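You operate a simulated robot arm through the tools that you are given. There is no shell and no other tool. Be economical: measure what you need, move in short steps, check, and stop when the job is done.

You run a simulated two-armed robot. Do the job below in one go: nothing can be reset, and whatever is moved stays where it is left.

## Task
Take the lid off the stain tin and lay it down on the blue grid.

Only the result counts: the job must be done as asked and must still hold three seconds after the hand-in. Knocking over, shifting, dropping, spilling or breaking anything else fails it. Lids that push on must go on centred and level and be pressed home; caps that screw on are set level and turned clockwise until they are tight.

## Robot
Two 7-joint arms with four-finger grippers on one trunk, on a base that drives. Base frame: it is fixed to the floor where the robot stands at the start and does not move with it; the origin is under the middle of the robot, x ahead of it, y to its left, z up; the surface under the hand at the start is at about z = 840. Readings come in mm, degrees, newtons and seconds.
The left shoulder is at the start at [40, 181, 1130], the right one opposite. With the tool pointing down near the work surface each hand reaches from about 320 to 840 mm from the robot's upright axis, wherever it stands, measured 20 degrees to its own side. Payload 3.67 kg a hand.
The TCP of each hand is the grasp point between the finger pads, 28 mm short of the fingertips. In the tool frame z runs along the fingers and y along their closing line. The gripper opens to 112 mm. The gripper's body begins 73 mm behind the TCP.
Orientation is that of the tool frame in the base frame, as [roll, pitch, yaw] about the fixed x, y, z axes, in that order (R = Rz(yaw) Ry(pitch) Rx(roll)). With the fingers straight down and closing along the base's y, the tool's x points along the base's -x, its y along +y and its z along -z.

## Interface
- The arms move only by the tool apply_moves. It takes "left_deltas", "right_deltas" or both (then of equal length, played together; a hand with none holds still); each is one flat list of numbers, 7 for each row, row after row: the opening in per cent of the stroke, from 0 (shut) to 100 (fully open), then the shift along the base's x, y, z in mm, then the turn, a rotation vector about the base's x, y, z in degrees. In form: [gripper, dx, dy, dz, rx, ry, rz, gripper, dx, dy, dz, rx, ry, rz, ...]. A call has 1 to 8 rows; each row shifts and turns the commanded pose from where the row before left it. Each row takes 0.2 s and may step no farther than 50 mm and 8.6 degrees from the row before; otherwise, or with a gripper value out of range, the whole call is refused. Where a pose cannot be reached the arm comes as near as it can. A force on the tool above 40 N (or 10 N above the force at the start of the call, whichever is more), or a blocked arm, ends the call early, and 0.2 s more pass. The fingers move at their own pace and stop on an object; they squeeze with about 40 N. The grip force told is the motor's: it shows also when the fingers shut on nothing. Time passes only in rows, and 0.2 s behind the last, so rows that do not move let the fingers close. It gives the time, the measured TCP pose, the force on the tool (base axes), the opening and the grip force at its end, in the units of the frame above (readings bear some noise), with the torque about the TCP (base axes, N m) and any sound that the robot's microphone picked up.
- Cameras (640 x 400 px; columns grow to the right, rows downward): "scene" is now at [104.2, 24.8, 1362.9]; the picture's right is [0.28, -0.96, 0.00], its down [-0.51, -0.15, -0.85] and it looks along [0.81, 0.23, -0.53] (base axes); focal length 289 px, centre (320, 200). "left" rides on the left gripper at [60, 18, -104] in its tool frame; the picture's right is [-0.29, 0.96, 0.00], its down [-0.80, -0.24, -0.55] and it looks along [-0.53, -0.16, 0.83] (tool axes); focal length 234 px, centre (320, 200). "right" rides on the right gripper at [60, -18, -104] in its tool frame; the picture's right is [0.29, 0.96, 0.00], its down [-0.80, 0.24, -0.55] and it looks along [-0.53, 0.16, 0.83] (tool axes); focal length 234 px, centre (320, 200). There is no depth. A picture from a camera that has moved, and an enlarged one, comes with that camera's place and axes in the base frame and with its lens.
- grab_frame(camera): a new picture of that camera. No time passes.
- move_column(by): slides the trunk up (or, below 0, down) by that many mm; the arms and the scene camera ride with it, the base frame stays. It gives what a move gives, with no picture.
- drive_base(legs): drives the robot by 1 to 6 legs, each [ahead, left, turn to the left] in mm, mm and degrees, along the robot's own axes; the way and the turn of a leg run together, so that a leg with both is an arc; at most 1500 mm and 180 degrees a leg. The arms and the cameras ride along, it lands a little off, and it stops where it bumps. It gives what a move gives.
- pan_tilt(pan, tilt): turns the head with the scene camera to pan (to the left, within 86 degrees either way) and tilt (down, from -29 to 69), counted from straight ahead of the robot. It gives what a move gives.
- zoom(camera, box): a new picture of the part [left, top, right, bottom] of that camera's present view, enlarged. No time passes.
- hand_in(): hands the job in; it is judged then, once.

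Go step by step. Nothing tells you exact positions but the pictures and the camera data: compare them with the known pose of the tool, close in by small moves and look again before you grip or let go. The budget is 120 turns and 88 pictures, counting those below and the enlarged ones. Unless the task says otherwise, let go and move clear before handing in, and close with one line.

The tools are called after "Request:" as a command line: name --argument value ..., lists and objects as JSON in quotes. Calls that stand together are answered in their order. apply_moves: Moves the arms, as the interface text tells. Its arguments: {"type":"object","properties":{"left_deltas":{"type":"array","items":{"type":"number"}},"right_deltas":{"type":"array","items":{"type":"number"}}},"required":[]} The other tools are called the same way: move_column (by) slides the trunk up or down; drive_base (legs) drives the base; pan_tilt (pan, tilt) turns the head that bears the scene camera; grab_frame (camera) takes a picture; zoom (camera, box) takes an enlarged picture of a part of a camera's view; hand_in () hands the job in.

At the start:

```text
time: 0.0
left_eef_pos: [553.6, 411.4, 1121.6]
left_orientation: [-179.8, -0.1, -180.0]
left_ft_force: [0.3, 0.4, -0.8]
left_torque: [0.0, -0.01, 0.01]
left_finger_gap: 112.1
left_grip_force: 0.1
right_eef_pos: [548.1, -174.3, 1165.7]
right_orientation: [180.0, 0.0, -179.9]
right_ft_force: [-0.4, 0.0, -0.9]
right_torque: [0.01, 0.01, 0.02]
right_finger_gap: 112.2
right_grip_force: 0.0
trunk travel left (down, up): [-250.0, 264.0]
robot x, y, heading: [1.4, -0.2, 0.0]
head pan, tilt: [16.0, 32.0]
```

scene: 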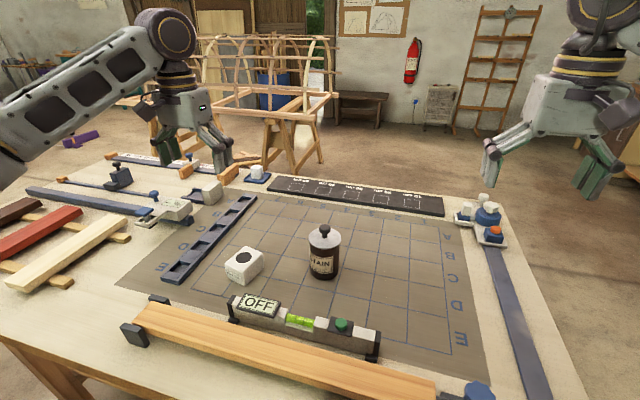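
right: 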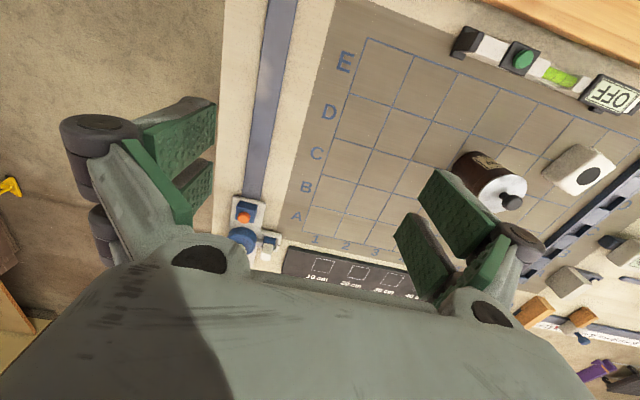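
left: 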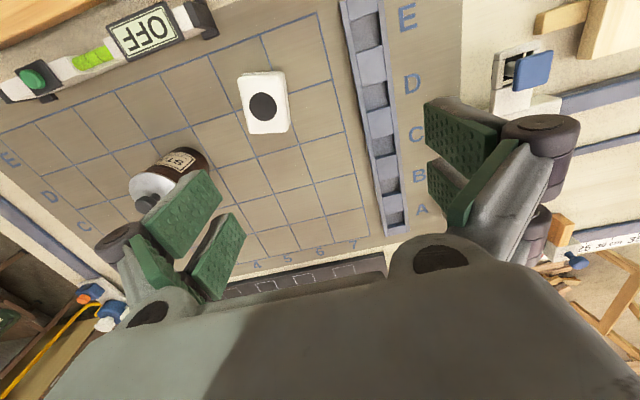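

The stain tin stands on the blue grid at about (590, 154), with a lid that has a dark knob on top. I'll take a closer look first.

Request:
zoom --camera "scene" --box '[270, 210, 380, 290]'

Request:
zoom --camera "left" --box '[100, 130, 240, 230]'

Request:
zoom --camera "scene" --box '[100, 170, 520, 400]'

```text
5.00 times, centred on (325, 250) of scene
camera zoom: at [104.2, 24.8, 1362.9], right [0.28, -0.96, 0.0], down [-0.51, -0.15, -0.85], along [0.81, 0.23, -0.53], focal length 1444 px, centre (295, -50)
```

zoom: 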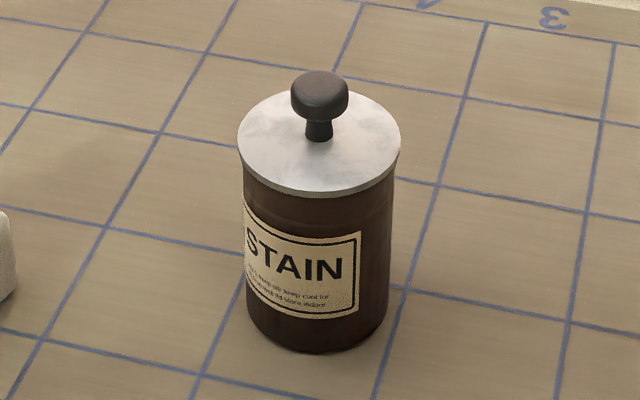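

```text
4.00 times, centred on (170, 180) of left
camera zoom: at [493.6, 429.5, 1224.5], right [0.29, 0.96, 0.0], down [0.8, -0.24, 0.55], along [0.53, -0.16, -0.83], focal length 937 px, centre (920, 280)
```

zoom: 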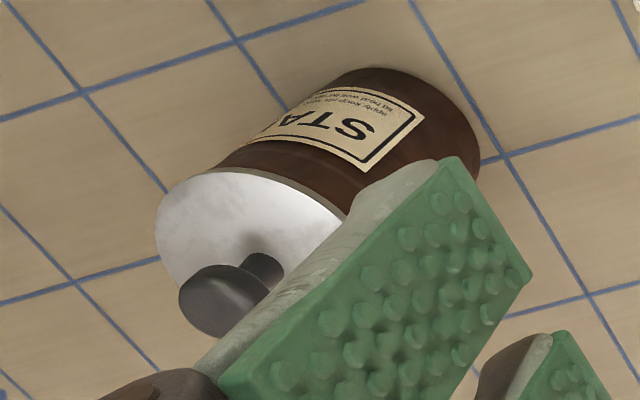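

```text
1.52 times, centred on (310, 285) of scene
camera zoom: at [104.2, 24.8, 1362.9], right [0.28, -0.96, 0.0], down [-0.51, -0.15, -0.85], along [0.81, 0.23, -0.53], focal length 440 px, centre (335, 70)
```

zoom: 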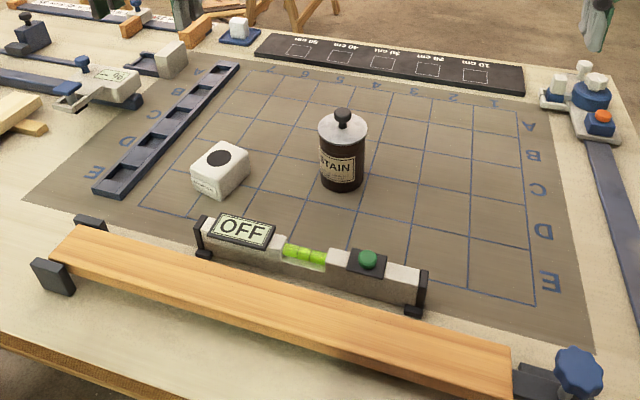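

The lid looks to be about 72 mm across with its top at z≈950, and the knob is about 25 mm wide with its top at z≈983. I'll bring the left hand above it and move the right hand aside.

Request:
apply_moves --left_deltas '[60, 6, -43, -8, 0, 0, 0, 60, 6, -43, -8, 0, 0, 0, 60, 6, -43, -8, 0, 0, 0, 60, 6, -43, -8, 0, 0, 0, 60, 6, -43, -8, 0, 0, 0, 60, 4, -43, -8, 0, 0, 0]' --right_deltas '[100, 0, -20, 0, 0, 0, 0, 100, 0, -20, 0, 0, 0, 0, 100, 0, -20, 0, 0, 0, 0, 100, 0, -20, 0, 0, 0, 0, 100, 0, -20, 0, 0, 0, 0, 100, 0, -20, 0, 0, 0, 0]'

Request:
grab_frame --camera "left"

Request:
zoom --camera "scene" --box '[240, 150, 400, 290]'

Request:
grab_frame --camera "right"

```text
time: 1.4
left_eef_pos: [587.8, 151.8, 1071.6]
left_orientation: [179.9, 0.0, -179.8]
left_ft_force: [0.8, -0.9, 0.7]
left_torque: [0.05, -0.02, -0.01]
left_finger_gap: 67.3
left_grip_force: 0.1
right_eef_pos: [549.2, -294.6, 1165.1]
right_orientation: [179.9, 0.0, -179.9]
right_ft_force: [-0.6, 0.2, 0.6]
right_torque: [0.04, 0.0, 0.0]
right_finger_gap: 112.0
right_grip_force: 0.0
trunk travel left (down, up): [-250.0, 264.0]
robot x, y, heading: [0.7, -1.4, 0.2]
head pan, tilt: [16.0, 32.0]
```

```text
81 pictures are left
camera left: at [527.1, 169.3, 1176.2], right [0.29, 0.96, 0.0], down [0.8, -0.24, 0.55], along [0.53, -0.16, -0.83], focal length 234 px, centre (320, 200)
```

left: 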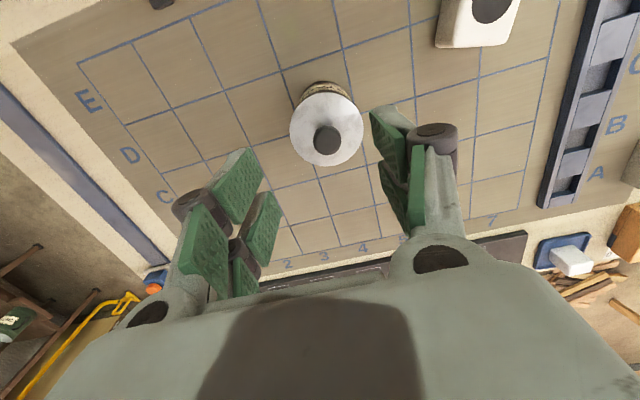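

```text
2.86 times, centred on (320, 220) of scene
camera zoom: at [104.6, 22.2, 1362.9], right [0.28, -0.96, 0.0], down [-0.51, -0.14, -0.85], along [0.81, 0.23, -0.53], focal length 825 px, centre (320, 143)
```

zoom: 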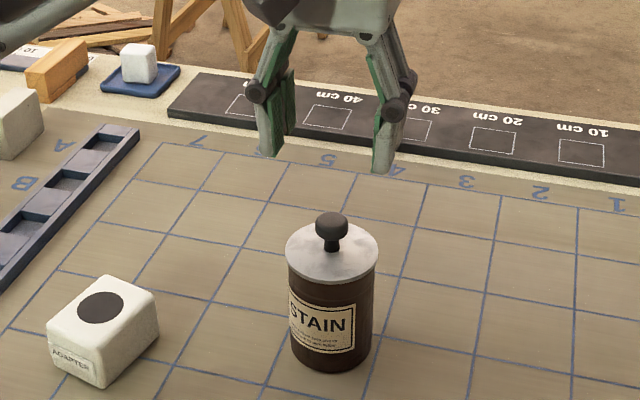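

```text
79 pictures are left
camera right: at [489.4, -313.4, 1268.5], right [-0.29, 0.96, 0.0], down [0.8, 0.24, 0.55], along [0.53, 0.16, -0.83], focal length 234 px, centre (320, 200)
```

right: 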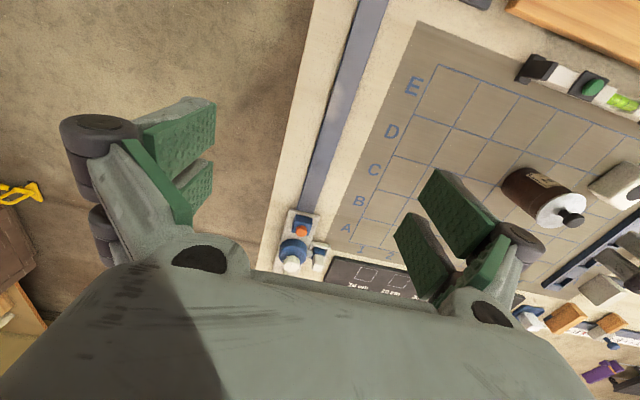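

The knob comes out at about (593, 153, 978). I'll go down to just above it and check the centring again.

Request:
apply_moves --left_deltas '[60, 2, 1, -30, 0, 0, 0, 60, 2, 0, -25, 0, 0, 0]'

Request:
grab_frame --camera "left"

Request:
zoom --camera "scene" --box '[270, 180, 380, 260]'

```text
time: 2.0
left_eef_pos: [592.9, 154.0, 1017.1]
left_orientation: [-180.0, 0.0, -179.9]
left_ft_force: [0.2, -0.7, 0.5]
left_torque: [-0.05, 0.02, 0.0]
left_finger_gap: 67.4
left_grip_force: 0.0
right_eef_pos: [549.1, -293.3, 1164.4]
right_orientation: [179.9, 0.0, 180.0]
right_ft_force: [-0.3, -0.2, -0.3]
right_torque: [-0.01, 0.0, -0.01]
right_finger_gap: 111.6
right_grip_force: 0.1
trunk travel left (down, up): [-250.0, 264.0]
robot x, y, heading: [-1.3, -1.8, 0.0]
head pan, tilt: [16.0, 32.0]
```

```text
78 pictures are left
camera left: at [532.4, 172.1, 1121.9], right [0.29, 0.96, 0.0], down [0.8, -0.24, 0.55], along [0.53, -0.16, -0.83], focal length 234 px, centre (320, 200)
```

left: 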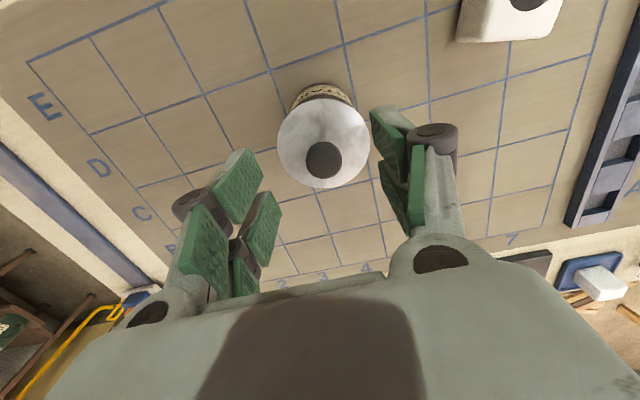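

```text
5.00 times, centred on (325, 220) of scene
camera zoom: at [104.5, 24.6, 1362.8], right [0.28, -0.96, 0.0], down [-0.51, -0.15, -0.85], along [0.81, 0.23, -0.53], focal length 1444 px, centre (295, 100)
```

zoom: 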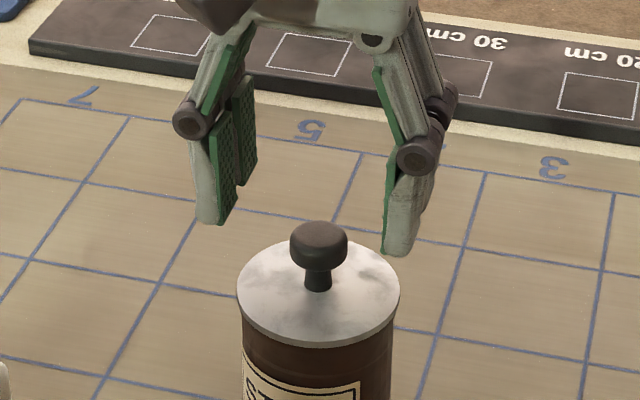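

The hand is centred on the knob to within about 1–2 mm. I'll lower the fingers around it and narrow the gap before the final close.

Request:
apply_moves --left_deltas '[55, 0, 1, -17, 0, 0, 0, 45, 0, 0, -16, 0, 0, 0, 36, 0, 0, 0, 0, 0, 0]'

Request:
zoom --camera "left" --box '[200, 70, 440, 270]'

Request:
zoom --camera "scene" --box '[270, 190, 380, 270]'

```text
time: 2.8
left_eef_pos: [591.4, 154.3, 984.1]
left_orientation: [-179.9, 0.0, -179.9]
left_ft_force: [-0.1, 0.1, -0.1]
left_torque: [0.01, 0.02, 0.03]
left_finger_gap: 40.4
left_grip_force: 0.1
right_eef_pos: [548.9, -292.9, 1164.7]
right_orientation: [180.0, 0.0, 180.0]
right_ft_force: [0.4, -0.5, 0.4]
right_torque: [-0.02, 0.01, 0.01]
right_finger_gap: 112.1
right_grip_force: 0.0
trunk travel left (down, up): [-250.0, 264.0]
robot x, y, heading: [-0.2, 0.8, 0.1]
head pan, tilt: [16.0, 32.0]
```

```text
2.00 times, centred on (320, 170) of left
camera zoom: at [531.9, 172.1, 1087.5], right [0.29, 0.96, 0.0], down [0.8, -0.24, 0.55], along [0.53, -0.16, -0.83], focal length 468 px, centre (320, 260)
```

zoom: 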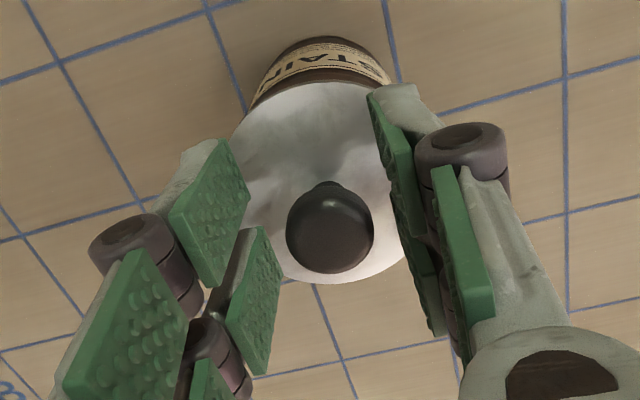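

```text
5.00 times, centred on (325, 230) of scene
camera zoom: at [104.1, 24.6, 1362.9], right [0.28, -0.96, 0.0], down [-0.51, -0.15, -0.85], along [0.81, 0.23, -0.53], focal length 1444 px, centre (295, 50)
```

zoom: 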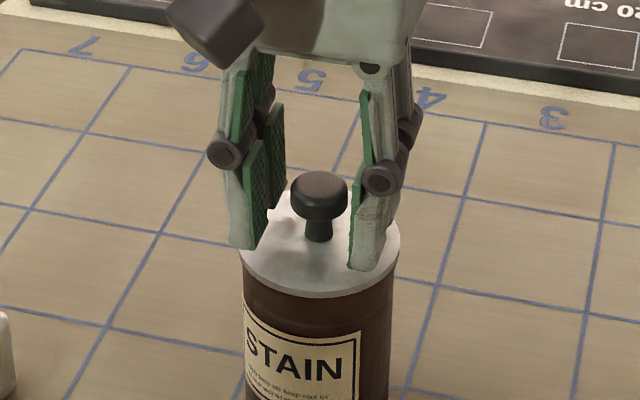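

The knob sits between the pads, so I'll nudge a little and close on it.

Request:
apply_moves --left_deltas '[30, 1, 1, 0, 0, 0, 0, 26, 0, 0, 0, 0, 0, 0, 20, 0, 0, 0, 0, 0, 0, 10, 0, 0, 0, 0, 0, 0, 10, 0, 0, 0, 0, 0, 0]'

Request:
zoom --camera "scene" --box '[270, 190, 380, 270]'

Request:
zoom --camera "left" --box '[200, 70, 440, 270]'

```text
time: 4.0
left_eef_pos: [591.9, 155.6, 984.2]
left_orientation: [-179.8, 0.0, 180.0]
left_ft_force: [-0.5, -0.9, 0.6]
left_torque: [0.03, -0.01, -0.02]
left_finger_gap: 23.4
left_grip_force: 40.0
right_eef_pos: [547.9, -292.8, 1165.3]
right_orientation: [-179.9, 0.0, -180.0]
right_ft_force: [-0.3, 0.2, 0.2]
right_torque: [-0.01, -0.01, -0.02]
right_finger_gap: 111.9
right_grip_force: 0.1
trunk travel left (down, up): [-250.0, 264.0]
robot x, y, heading: [1.9, 0.0, -0.2]
head pan, tilt: [16.0, 32.0]
heard: snap
```

```text
5.00 times, centred on (325, 230) of scene
camera zoom: at [104.2, 24.7, 1362.9], right [0.28, -0.96, 0.0], down [-0.51, -0.15, -0.85], along [0.81, 0.23, -0.53], focal length 1444 px, centre (295, 50)
```

zoom: 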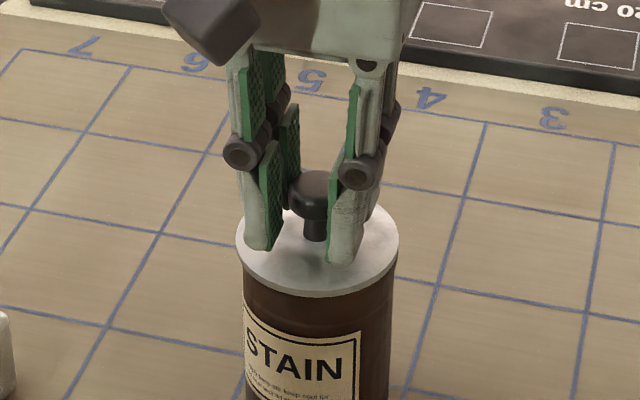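

```text
2.00 times, centred on (320, 170) of left
camera zoom: at [532.5, 173.6, 1088.2], right [0.29, 0.96, 0.0], down [0.8, -0.24, 0.55], along [0.53, -0.16, -0.83], focal length 468 px, centre (320, 260)
```

zoom: 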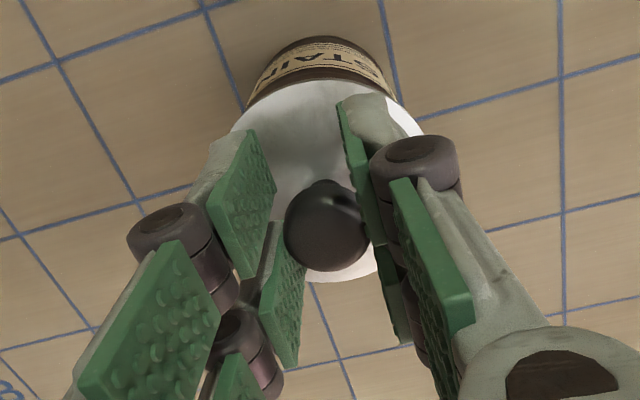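

The knob is gripped (gap 23 mm, 40 N) and there was a snap, perhaps the lid coming free. I'll lift a few mm slowly and check that the tin stays down.

Request:
apply_moves --left_deltas '[10, 0, 0, 2, 0, 0, 0, 10, 0, 0, 2, 0, 0, 0, 10, 0, 0, 2, 0, 0, 0]'

Request:
zoom --camera "scene" --box '[270, 210, 380, 290]'

```text
time: 4.8
left_eef_pos: [592.5, 155.3, 990.1]
left_orientation: [180.0, -0.1, 179.9]
left_ft_force: [-0.4, -0.3, 0.0]
left_torque: [-0.02, -0.01, 0.04]
left_finger_gap: 23.4
left_grip_force: 40.0
right_eef_pos: [549.3, -292.5, 1165.5]
right_orientation: [-180.0, 0.0, 180.0]
right_ft_force: [-0.4, 0.5, 0.4]
right_torque: [-0.02, 0.03, -0.01]
right_finger_gap: 111.7
right_grip_force: 0.1
trunk travel left (down, up): [-250.0, 264.0]
robot x, y, heading: [0.4, -0.5, -0.1]
head pan, tilt: [16.0, 32.0]
```

```text
5.00 times, centred on (325, 250) of scene
camera zoom: at [104.2, 24.7, 1362.9], right [0.28, -0.96, 0.0], down [-0.51, -0.15, -0.85], along [0.81, 0.23, -0.53], focal length 1444 px, centre (295, -50)
```

zoom: 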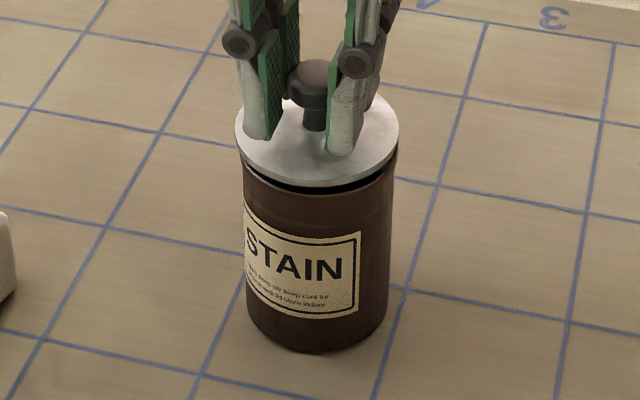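

The lid has come free and the tin hasn't moved. I'll raise it clear, straight up.

Request:
apply_moves --left_deltas '[10, 0, 0, 10, 0, 0, 0, 10, 0, 0, 20, 0, 0, 0, 10, 0, 0, 25, 0, 0, 0, 10, 0, 0, 25, 0, 0, 0]'

Request:
zoom --camera "scene" --box '[240, 160, 400, 290]'

Request:
grab_frame --camera "right"

```text
time: 5.8
left_eef_pos: [592.6, 155.6, 1069.8]
left_orientation: [-180.0, -0.2, 180.0]
left_ft_force: [0.0, 0.7, -0.4]
left_torque: [0.02, -0.02, 0.0]
left_finger_gap: 23.3
left_grip_force: 39.8
right_eef_pos: [548.2, -292.3, 1164.5]
right_orientation: [-180.0, 0.0, 180.0]
right_ft_force: [0.0, -1.2, -0.1]
right_torque: [0.04, -0.01, 0.03]
right_finger_gap: 111.8
right_grip_force: 0.1
trunk travel left (down, up): [-250.0, 264.0]
robot x, y, heading: [-1.8, 2.7, -0.3]
head pan, tilt: [16.0, 32.0]
```

```text
3.08 times, centred on (320, 225) of scene
camera zoom: at [103.7, 24.4, 1362.9], right [0.28, -0.96, 0.0], down [-0.51, -0.15, -0.85], along [0.81, 0.23, -0.53], focal length 889 px, centre (320, 123)
```

zoom: 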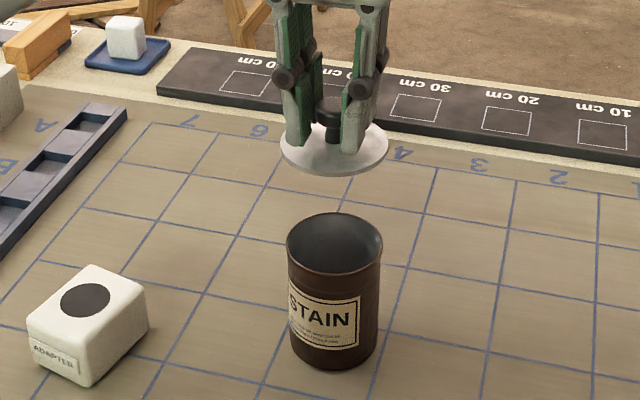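

```text
70 pictures are left
camera right: at [488.4, -311.2, 1269.6], right [-0.29, 0.96, 0.0], down [0.8, 0.24, 0.55], along [0.53, 0.16, -0.83], focal length 234 px, centre (320, 200)
```

right: 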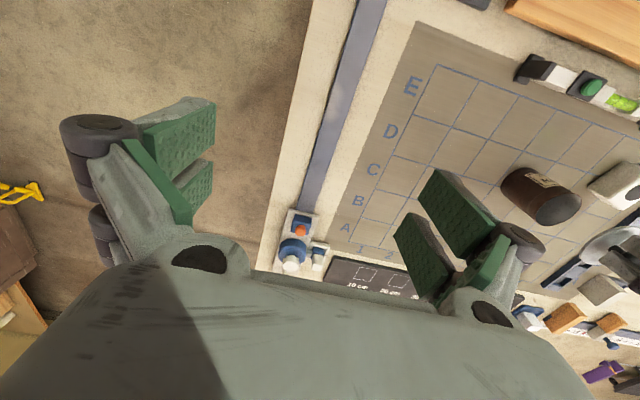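

The tin stands undisturbed and the lid is held level. I'll carry it over the empty part of the grid near (600, 20) and lower it most of the way.

Request:
apply_moves --left_deltas '[10, 2, -34, 0, 0, 0, 0, 10, 2, -34, 0, 0, 0, 0, 10, 2, -34, 0, 0, 0, 0, 10, 2, -34, 0, 0, 0, 0, 10, 0, 0, -45, 0, 0, 0, 10, 0, 0, -45, 0, 0, 0, 10, 0, 0, -45, 0, 0, 0, 10, 0, 0, -30, 0, 0, 0]'

Request:
grab_frame --camera "scene"

Request:
zoom --camera "scene" --box '[310, 190, 440, 285]'

```text
time: 7.6
left_eef_pos: [600.9, 20.1, 906.4]
left_orientation: [-180.0, 0.0, 179.9]
left_ft_force: [-0.4, 0.2, -0.2]
left_torque: [-0.01, -0.03, -0.01]
left_finger_gap: 23.6
left_grip_force: 40.0
right_eef_pos: [549.3, -292.0, 1164.8]
right_orientation: [-180.0, 0.0, -179.9]
right_ft_force: [0.7, 0.2, 0.1]
right_torque: [0.01, 0.0, 0.03]
right_finger_gap: 112.1
right_grip_force: 0.0
trunk travel left (down, up): [-250.0, 264.0]
robot x, y, heading: [-2.5, 0.4, 0.1]
head pan, tilt: [16.0, 32.0]
```

```text
69 pictures are left
camera scene: at [104.6, 24.8, 1362.8], right [0.28, -0.96, 0.0], down [-0.51, -0.15, -0.85], along [0.81, 0.23, -0.53], focal length 289 px, centre (320, 200)
```

scene: 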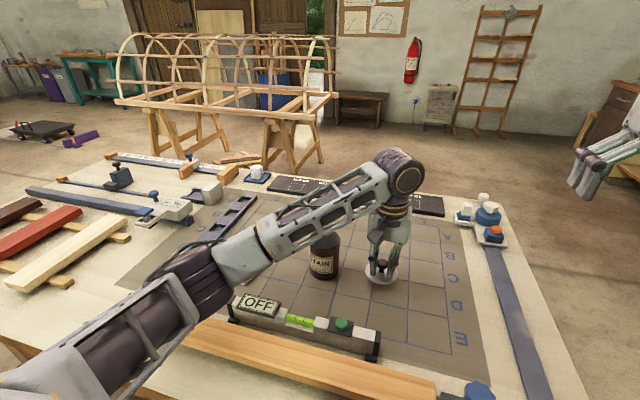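

```text
4.21 times, centred on (375, 238) of scene
camera zoom: at [104.6, 24.8, 1362.8], right [0.28, -0.96, 0.0], down [-0.51, -0.15, -0.85], along [0.81, 0.23, -0.53], focal length 1216 px, centre (88, 42)
```

zoom: 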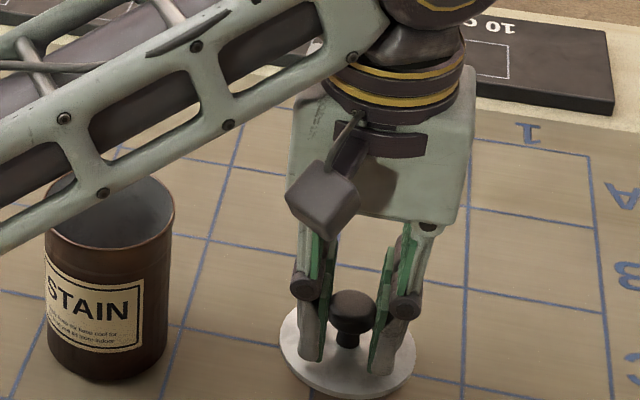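

The lid is above a free cell about 25 mm from the mat, and the arm is well clear of the tin. I'll lower gently, watching the force.

Request:
apply_moves --left_deltas '[10, 0, 0, -8, 0, 0, 0, 10, 0, 0, -8, 0, 0, 0]'

Request:
zoom --camera "scene" --box '[330, 215, 440, 295]'

Request:
zoom --camera "left" --box '[200, 70, 440, 270]'

```text
time: 8.2
left_eef_pos: [601.6, 20.2, 889.8]
left_orientation: [180.0, -0.1, -180.0]
left_ft_force: [0.6, -0.7, 0.2]
left_torque: [0.02, -0.01, -0.01]
left_finger_gap: 23.4
left_grip_force: 40.1
right_eef_pos: [548.8, -292.4, 1164.9]
right_orientation: [-179.9, 0.0, 180.0]
right_ft_force: [0.3, -0.6, -0.4]
right_torque: [0.01, -0.01, -0.02]
right_finger_gap: 112.1
right_grip_force: 0.1
trunk travel left (down, up): [-250.0, 264.0]
robot x, y, heading: [2.7, -2.9, -0.1]
head pan, tilt: [16.0, 32.0]
```

```text
5.00 times, centred on (385, 255) of scene
camera zoom: at [104.3, 24.6, 1362.8], right [0.28, -0.96, 0.0], down [-0.51, -0.15, -0.85], along [0.81, 0.23, -0.53], focal length 1444 px, centre (-5, -75)
```

zoom: 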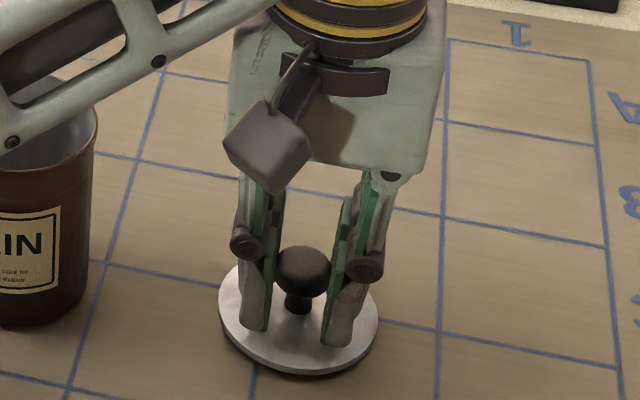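

```text
2.00 times, centred on (320, 170) of left
camera zoom: at [540.5, 38.2, 993.7], right [0.29, 0.96, 0.0], down [0.8, -0.24, 0.55], along [0.53, -0.16, -0.83], focal length 468 px, centre (320, 260)
```

zoom: 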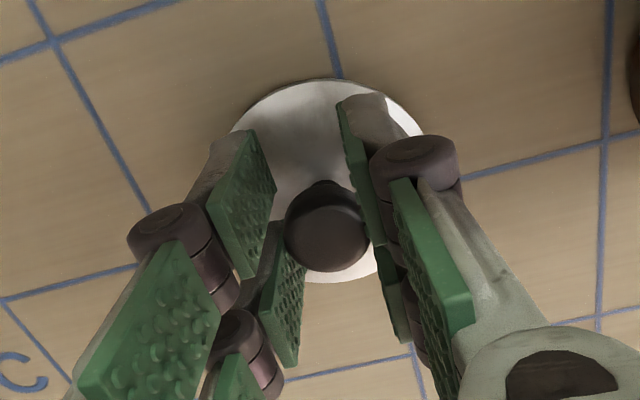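

The lid is only a few mm above the mat, so I'll continue in fine steps.

Request:
apply_moves --left_deltas '[10, 0, 0, -1.5, 0, 0, 0, 10, 0, 0, -1.5, 0, 0, 0, 10, 0, 0, -1.5, 0, 0, 0]'

Request:
zoom --camera "scene" --box '[330, 215, 440, 295]'

```text
time: 9.0
left_eef_pos: [600.6, 19.6, 888.3]
left_orientation: [-179.8, 0.3, -180.0]
left_ft_force: [1.1, 0.5, 25.3]
left_torque: [0.17, -0.12, -0.03]
left_finger_gap: 23.6
left_grip_force: 40.0
right_eef_pos: [547.2, -292.8, 1165.4]
right_orientation: [-180.0, 0.1, 180.0]
right_ft_force: [-0.4, -0.9, 0.2]
right_torque: [-0.01, 0.01, 0.02]
right_finger_gap: 111.9
right_grip_force: 0.0
trunk travel left (down, up): [-250.0, 264.0]
robot x, y, heading: [-0.6, 1.3, 0.1]
head pan, tilt: [16.0, 32.0]
```

```text
5.00 times, centred on (385, 255) of scene
camera zoom: at [101.8, 24.5, 1363.3], right [0.28, -0.96, 0.0], down [-0.51, -0.15, -0.85], along [0.82, 0.23, -0.53], focal length 1444 px, centre (-5, -75)
```

zoom: 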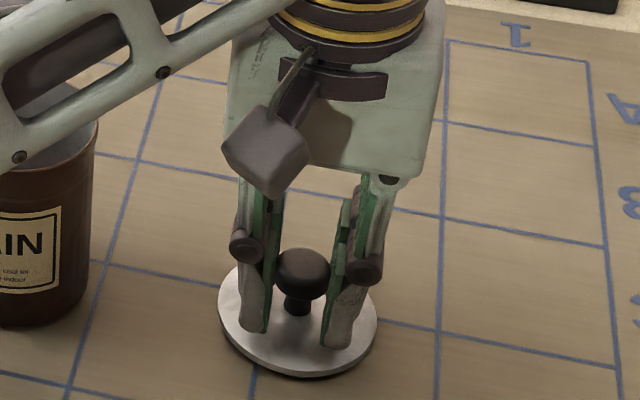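

The lid is down, with 25 N of contact. I'll ease the push and then open the fingers modestly.

Request:
apply_moves --left_deltas '[10, 0, 0, 1.5, 0, 0, 0, 10, 0, 0, 1.2, 0, 0, 0]'

```text
time: 9.6
left_eef_pos: [600.5, 19.7, 888.9]
left_orientation: [-179.9, 0.1, -180.0]
left_ft_force: [2.8, -0.4, 18.7]
left_torque: [-0.08, -0.3, -0.03]
left_finger_gap: 23.5
left_grip_force: 40.2
right_eef_pos: [547.5, -292.6, 1165.4]
right_orientation: [-179.9, 0.1, 180.0]
right_ft_force: [0.6, 0.2, -0.7]
right_torque: [-0.02, 0.03, 0.02]
right_finger_gap: 111.9
right_grip_force: 0.1
trunk travel left (down, up): [-250.0, 264.0]
robot x, y, heading: [1.3, -1.1, -0.0]
head pan, tilt: [16.0, 32.0]
```

Request:
apply_moves --left_deltas '[10, 0, 0, 0.8, 0, 0, 0]'

```text
time: 10.0
left_eef_pos: [600.2, 20.7, 888.7]
left_orientation: [179.9, 0.1, -179.8]
left_ft_force: [3.9, -2.3, 14.3]
left_torque: [-0.06, -0.31, 0.0]
left_finger_gap: 23.4
left_grip_force: 40.3
right_eef_pos: [547.9, -293.2, 1165.5]
right_orientation: [180.0, 0.0, -180.0]
right_ft_force: [0.5, 0.0, 0.5]
right_torque: [0.01, -0.01, -0.01]
right_finger_gap: 112.0
right_grip_force: 0.0
trunk travel left (down, up): [-250.0, 264.0]
robot x, y, heading: [0.5, 0.9, -0.1]
head pan, tilt: [16.0, 32.0]
```

The push is fading, so I'll ease a touch more and open.

Request:
apply_moves --left_deltas '[10, 0, 0, 0.8, 0, 0, 0, 10, 0, 0, 0.5, 0, 0, 0, 28, 0, 0, 0, 0, 0, 0, 36, 0, 0, 0, 0, 0, 0, 42, 0, 0, 0, 0, 0, 0]'

Request:
zoom --camera "scene" --box '[330, 215, 440, 295]'

Request:
zoom --camera "left" --box '[200, 70, 440, 270]'

```text
time: 11.2
left_eef_pos: [600.6, 18.9, 888.5]
left_orientation: [-179.9, -0.2, -180.0]
left_ft_force: [0.3, 0.8, -0.5]
left_torque: [-0.01, 0.01, 0.01]
left_finger_gap: 46.9
left_grip_force: 0.2
right_eef_pos: [548.8, -293.6, 1164.5]
right_orientation: [-180.0, 0.0, 180.0]
right_ft_force: [-0.5, 0.4, 0.6]
right_torque: [-0.01, -0.05, -0.01]
right_finger_gap: 111.9
right_grip_force: 0.0
trunk travel left (down, up): [-250.0, 264.0]
robot x, y, heading: [-2.2, -4.3, -0.2]
head pan, tilt: [16.0, 32.0]
```

```text
5.00 times, centred on (385, 255) of scene
camera zoom: at [104.2, 24.7, 1362.8], right [0.28, -0.96, 0.0], down [-0.51, -0.15, -0.85], along [0.81, 0.23, -0.53], focal length 1444 px, centre (-5, -75)
```

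zoom: 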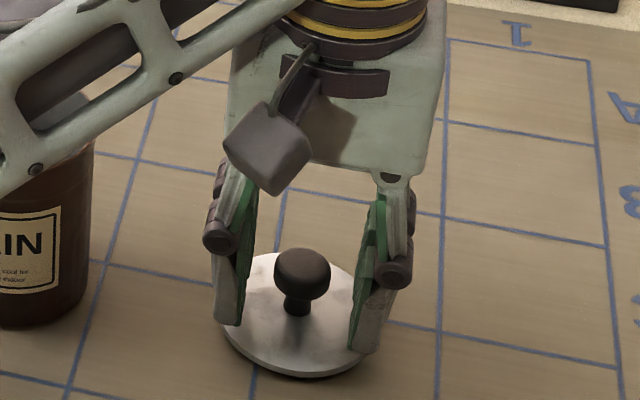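

```text
2.00 times, centred on (320, 170) of left
camera zoom: at [540.2, 38.2, 993.2], right [0.29, 0.96, 0.0], down [0.8, -0.24, 0.55], along [0.53, -0.16, -0.83], focal length 468 px, centre (320, 260)
```

zoom: 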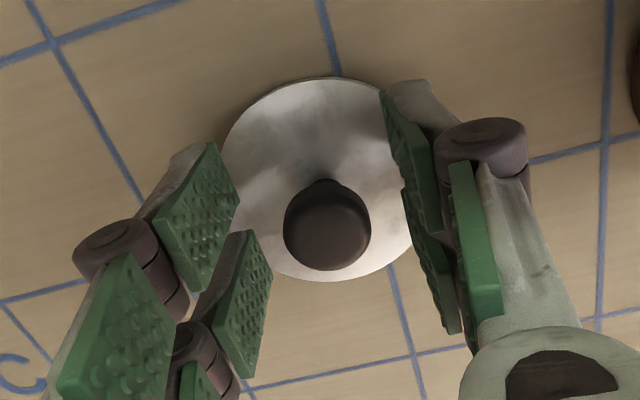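

The lid rests flat and is released. I'll lift straight up and away.

Request:
apply_moves --left_deltas '[42, 0, 0, 15, 0, 0, 0, 42, 0, 0, 35, 0, 0, 0, 42, 0, 0, 45, 0, 0, 0, 42, 0, 0, 45, 0, 0, 0, 42, 0, 0, 45, 0, 0, 0, 42, 0, 45, 20, 0, 0, 0, 42, 0, 48, 0, 0, 0, 0, 42, 0, 48, 0, 0, 0, 0]'

Request:
apply_moves --left_deltas '[42, 0, 48, 0, 0, 0, 0, 42, 0, 48, 0, 0, 0, 0, 42, 0, 48, 0, 0, 0, 0, 42, 0, 48, 0, 0, 0, 0]'

Request:
zoom --camera "scene" --box '[100, 170, 520, 400]'

Request:
zoom --camera "scene" --box '[280, 215, 440, 295]'

```text
time: 13.0
left_eef_pos: [600.4, 160.9, 1094.3]
left_orientation: [-179.9, 0.0, -180.0]
left_ft_force: [-0.6, 0.3, -0.3]
left_torque: [-0.02, 0.0, 0.03]
left_finger_gap: 47.1
left_grip_force: 0.1
right_eef_pos: [549.6, -292.1, 1164.0]
right_orientation: [-179.9, 0.0, -180.0]
right_ft_force: [0.3, 1.1, 0.1]
right_torque: [-0.05, 0.02, 0.02]
right_finger_gap: 112.0
right_grip_force: 0.1
trunk travel left (down, up): [-250.0, 264.0]
robot x, y, heading: [-2.0, -1.8, -0.0]
head pan, tilt: [16.0, 32.0]
```

```text
time: 14.0
left_eef_pos: [599.5, 356.5, 1092.4]
left_orientation: [-179.9, 0.0, 179.9]
left_ft_force: [0.1, 0.5, -0.3]
left_torque: [-0.03, -0.05, 0.01]
left_finger_gap: 47.1
left_grip_force: 0.0
right_eef_pos: [548.4, -291.3, 1165.5]
right_orientation: [-180.0, 0.0, -180.0]
right_ft_force: [-0.6, 0.5, 0.4]
right_torque: [-0.03, 0.01, 0.01]
right_finger_gap: 112.2
right_grip_force: 0.1
trunk travel left (down, up): [-250.0, 264.0]
robot x, y, heading: [2.5, 2.7, 0.3]
head pan, tilt: [16.0, 32.0]
```

```text
1.52 times, centred on (310, 285) of scene
camera zoom: at [103.6, 26.8, 1362.9], right [0.28, -0.96, 0.0], down [-0.51, -0.15, -0.85], along [0.81, 0.23, -0.53], focal length 440 px, centre (335, 70)
```

zoom: 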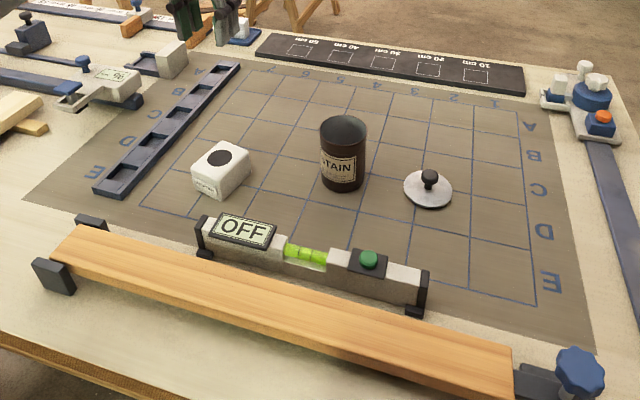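

```text
4.00 times, centred on (360, 255) of scene
camera zoom: at [103.6, 26.8, 1362.9], right [0.28, -0.96, 0.0], down [-0.51, -0.15, -0.85], along [0.81, 0.23, -0.53], focal length 1155 px, centre (160, -20)
```

zoom: 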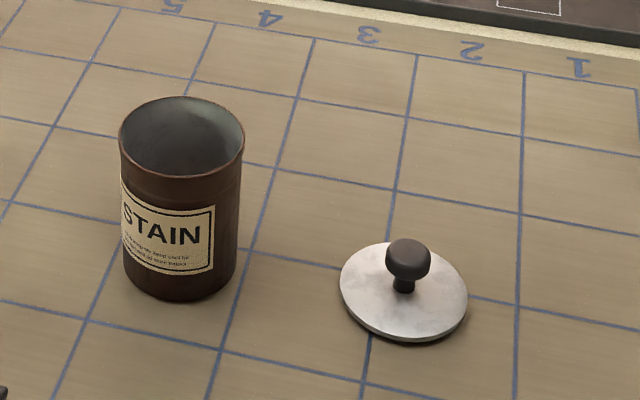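

The lid lies flat on the grid, the tin stands open where it was, and nothing else has moved. I'm handing in now.

Request:
hand_in

```text
The job is handed in.
```

The stain tin's lid is off and lying flat on the blue grid; the tin still stands where it was, and the job is handed in.
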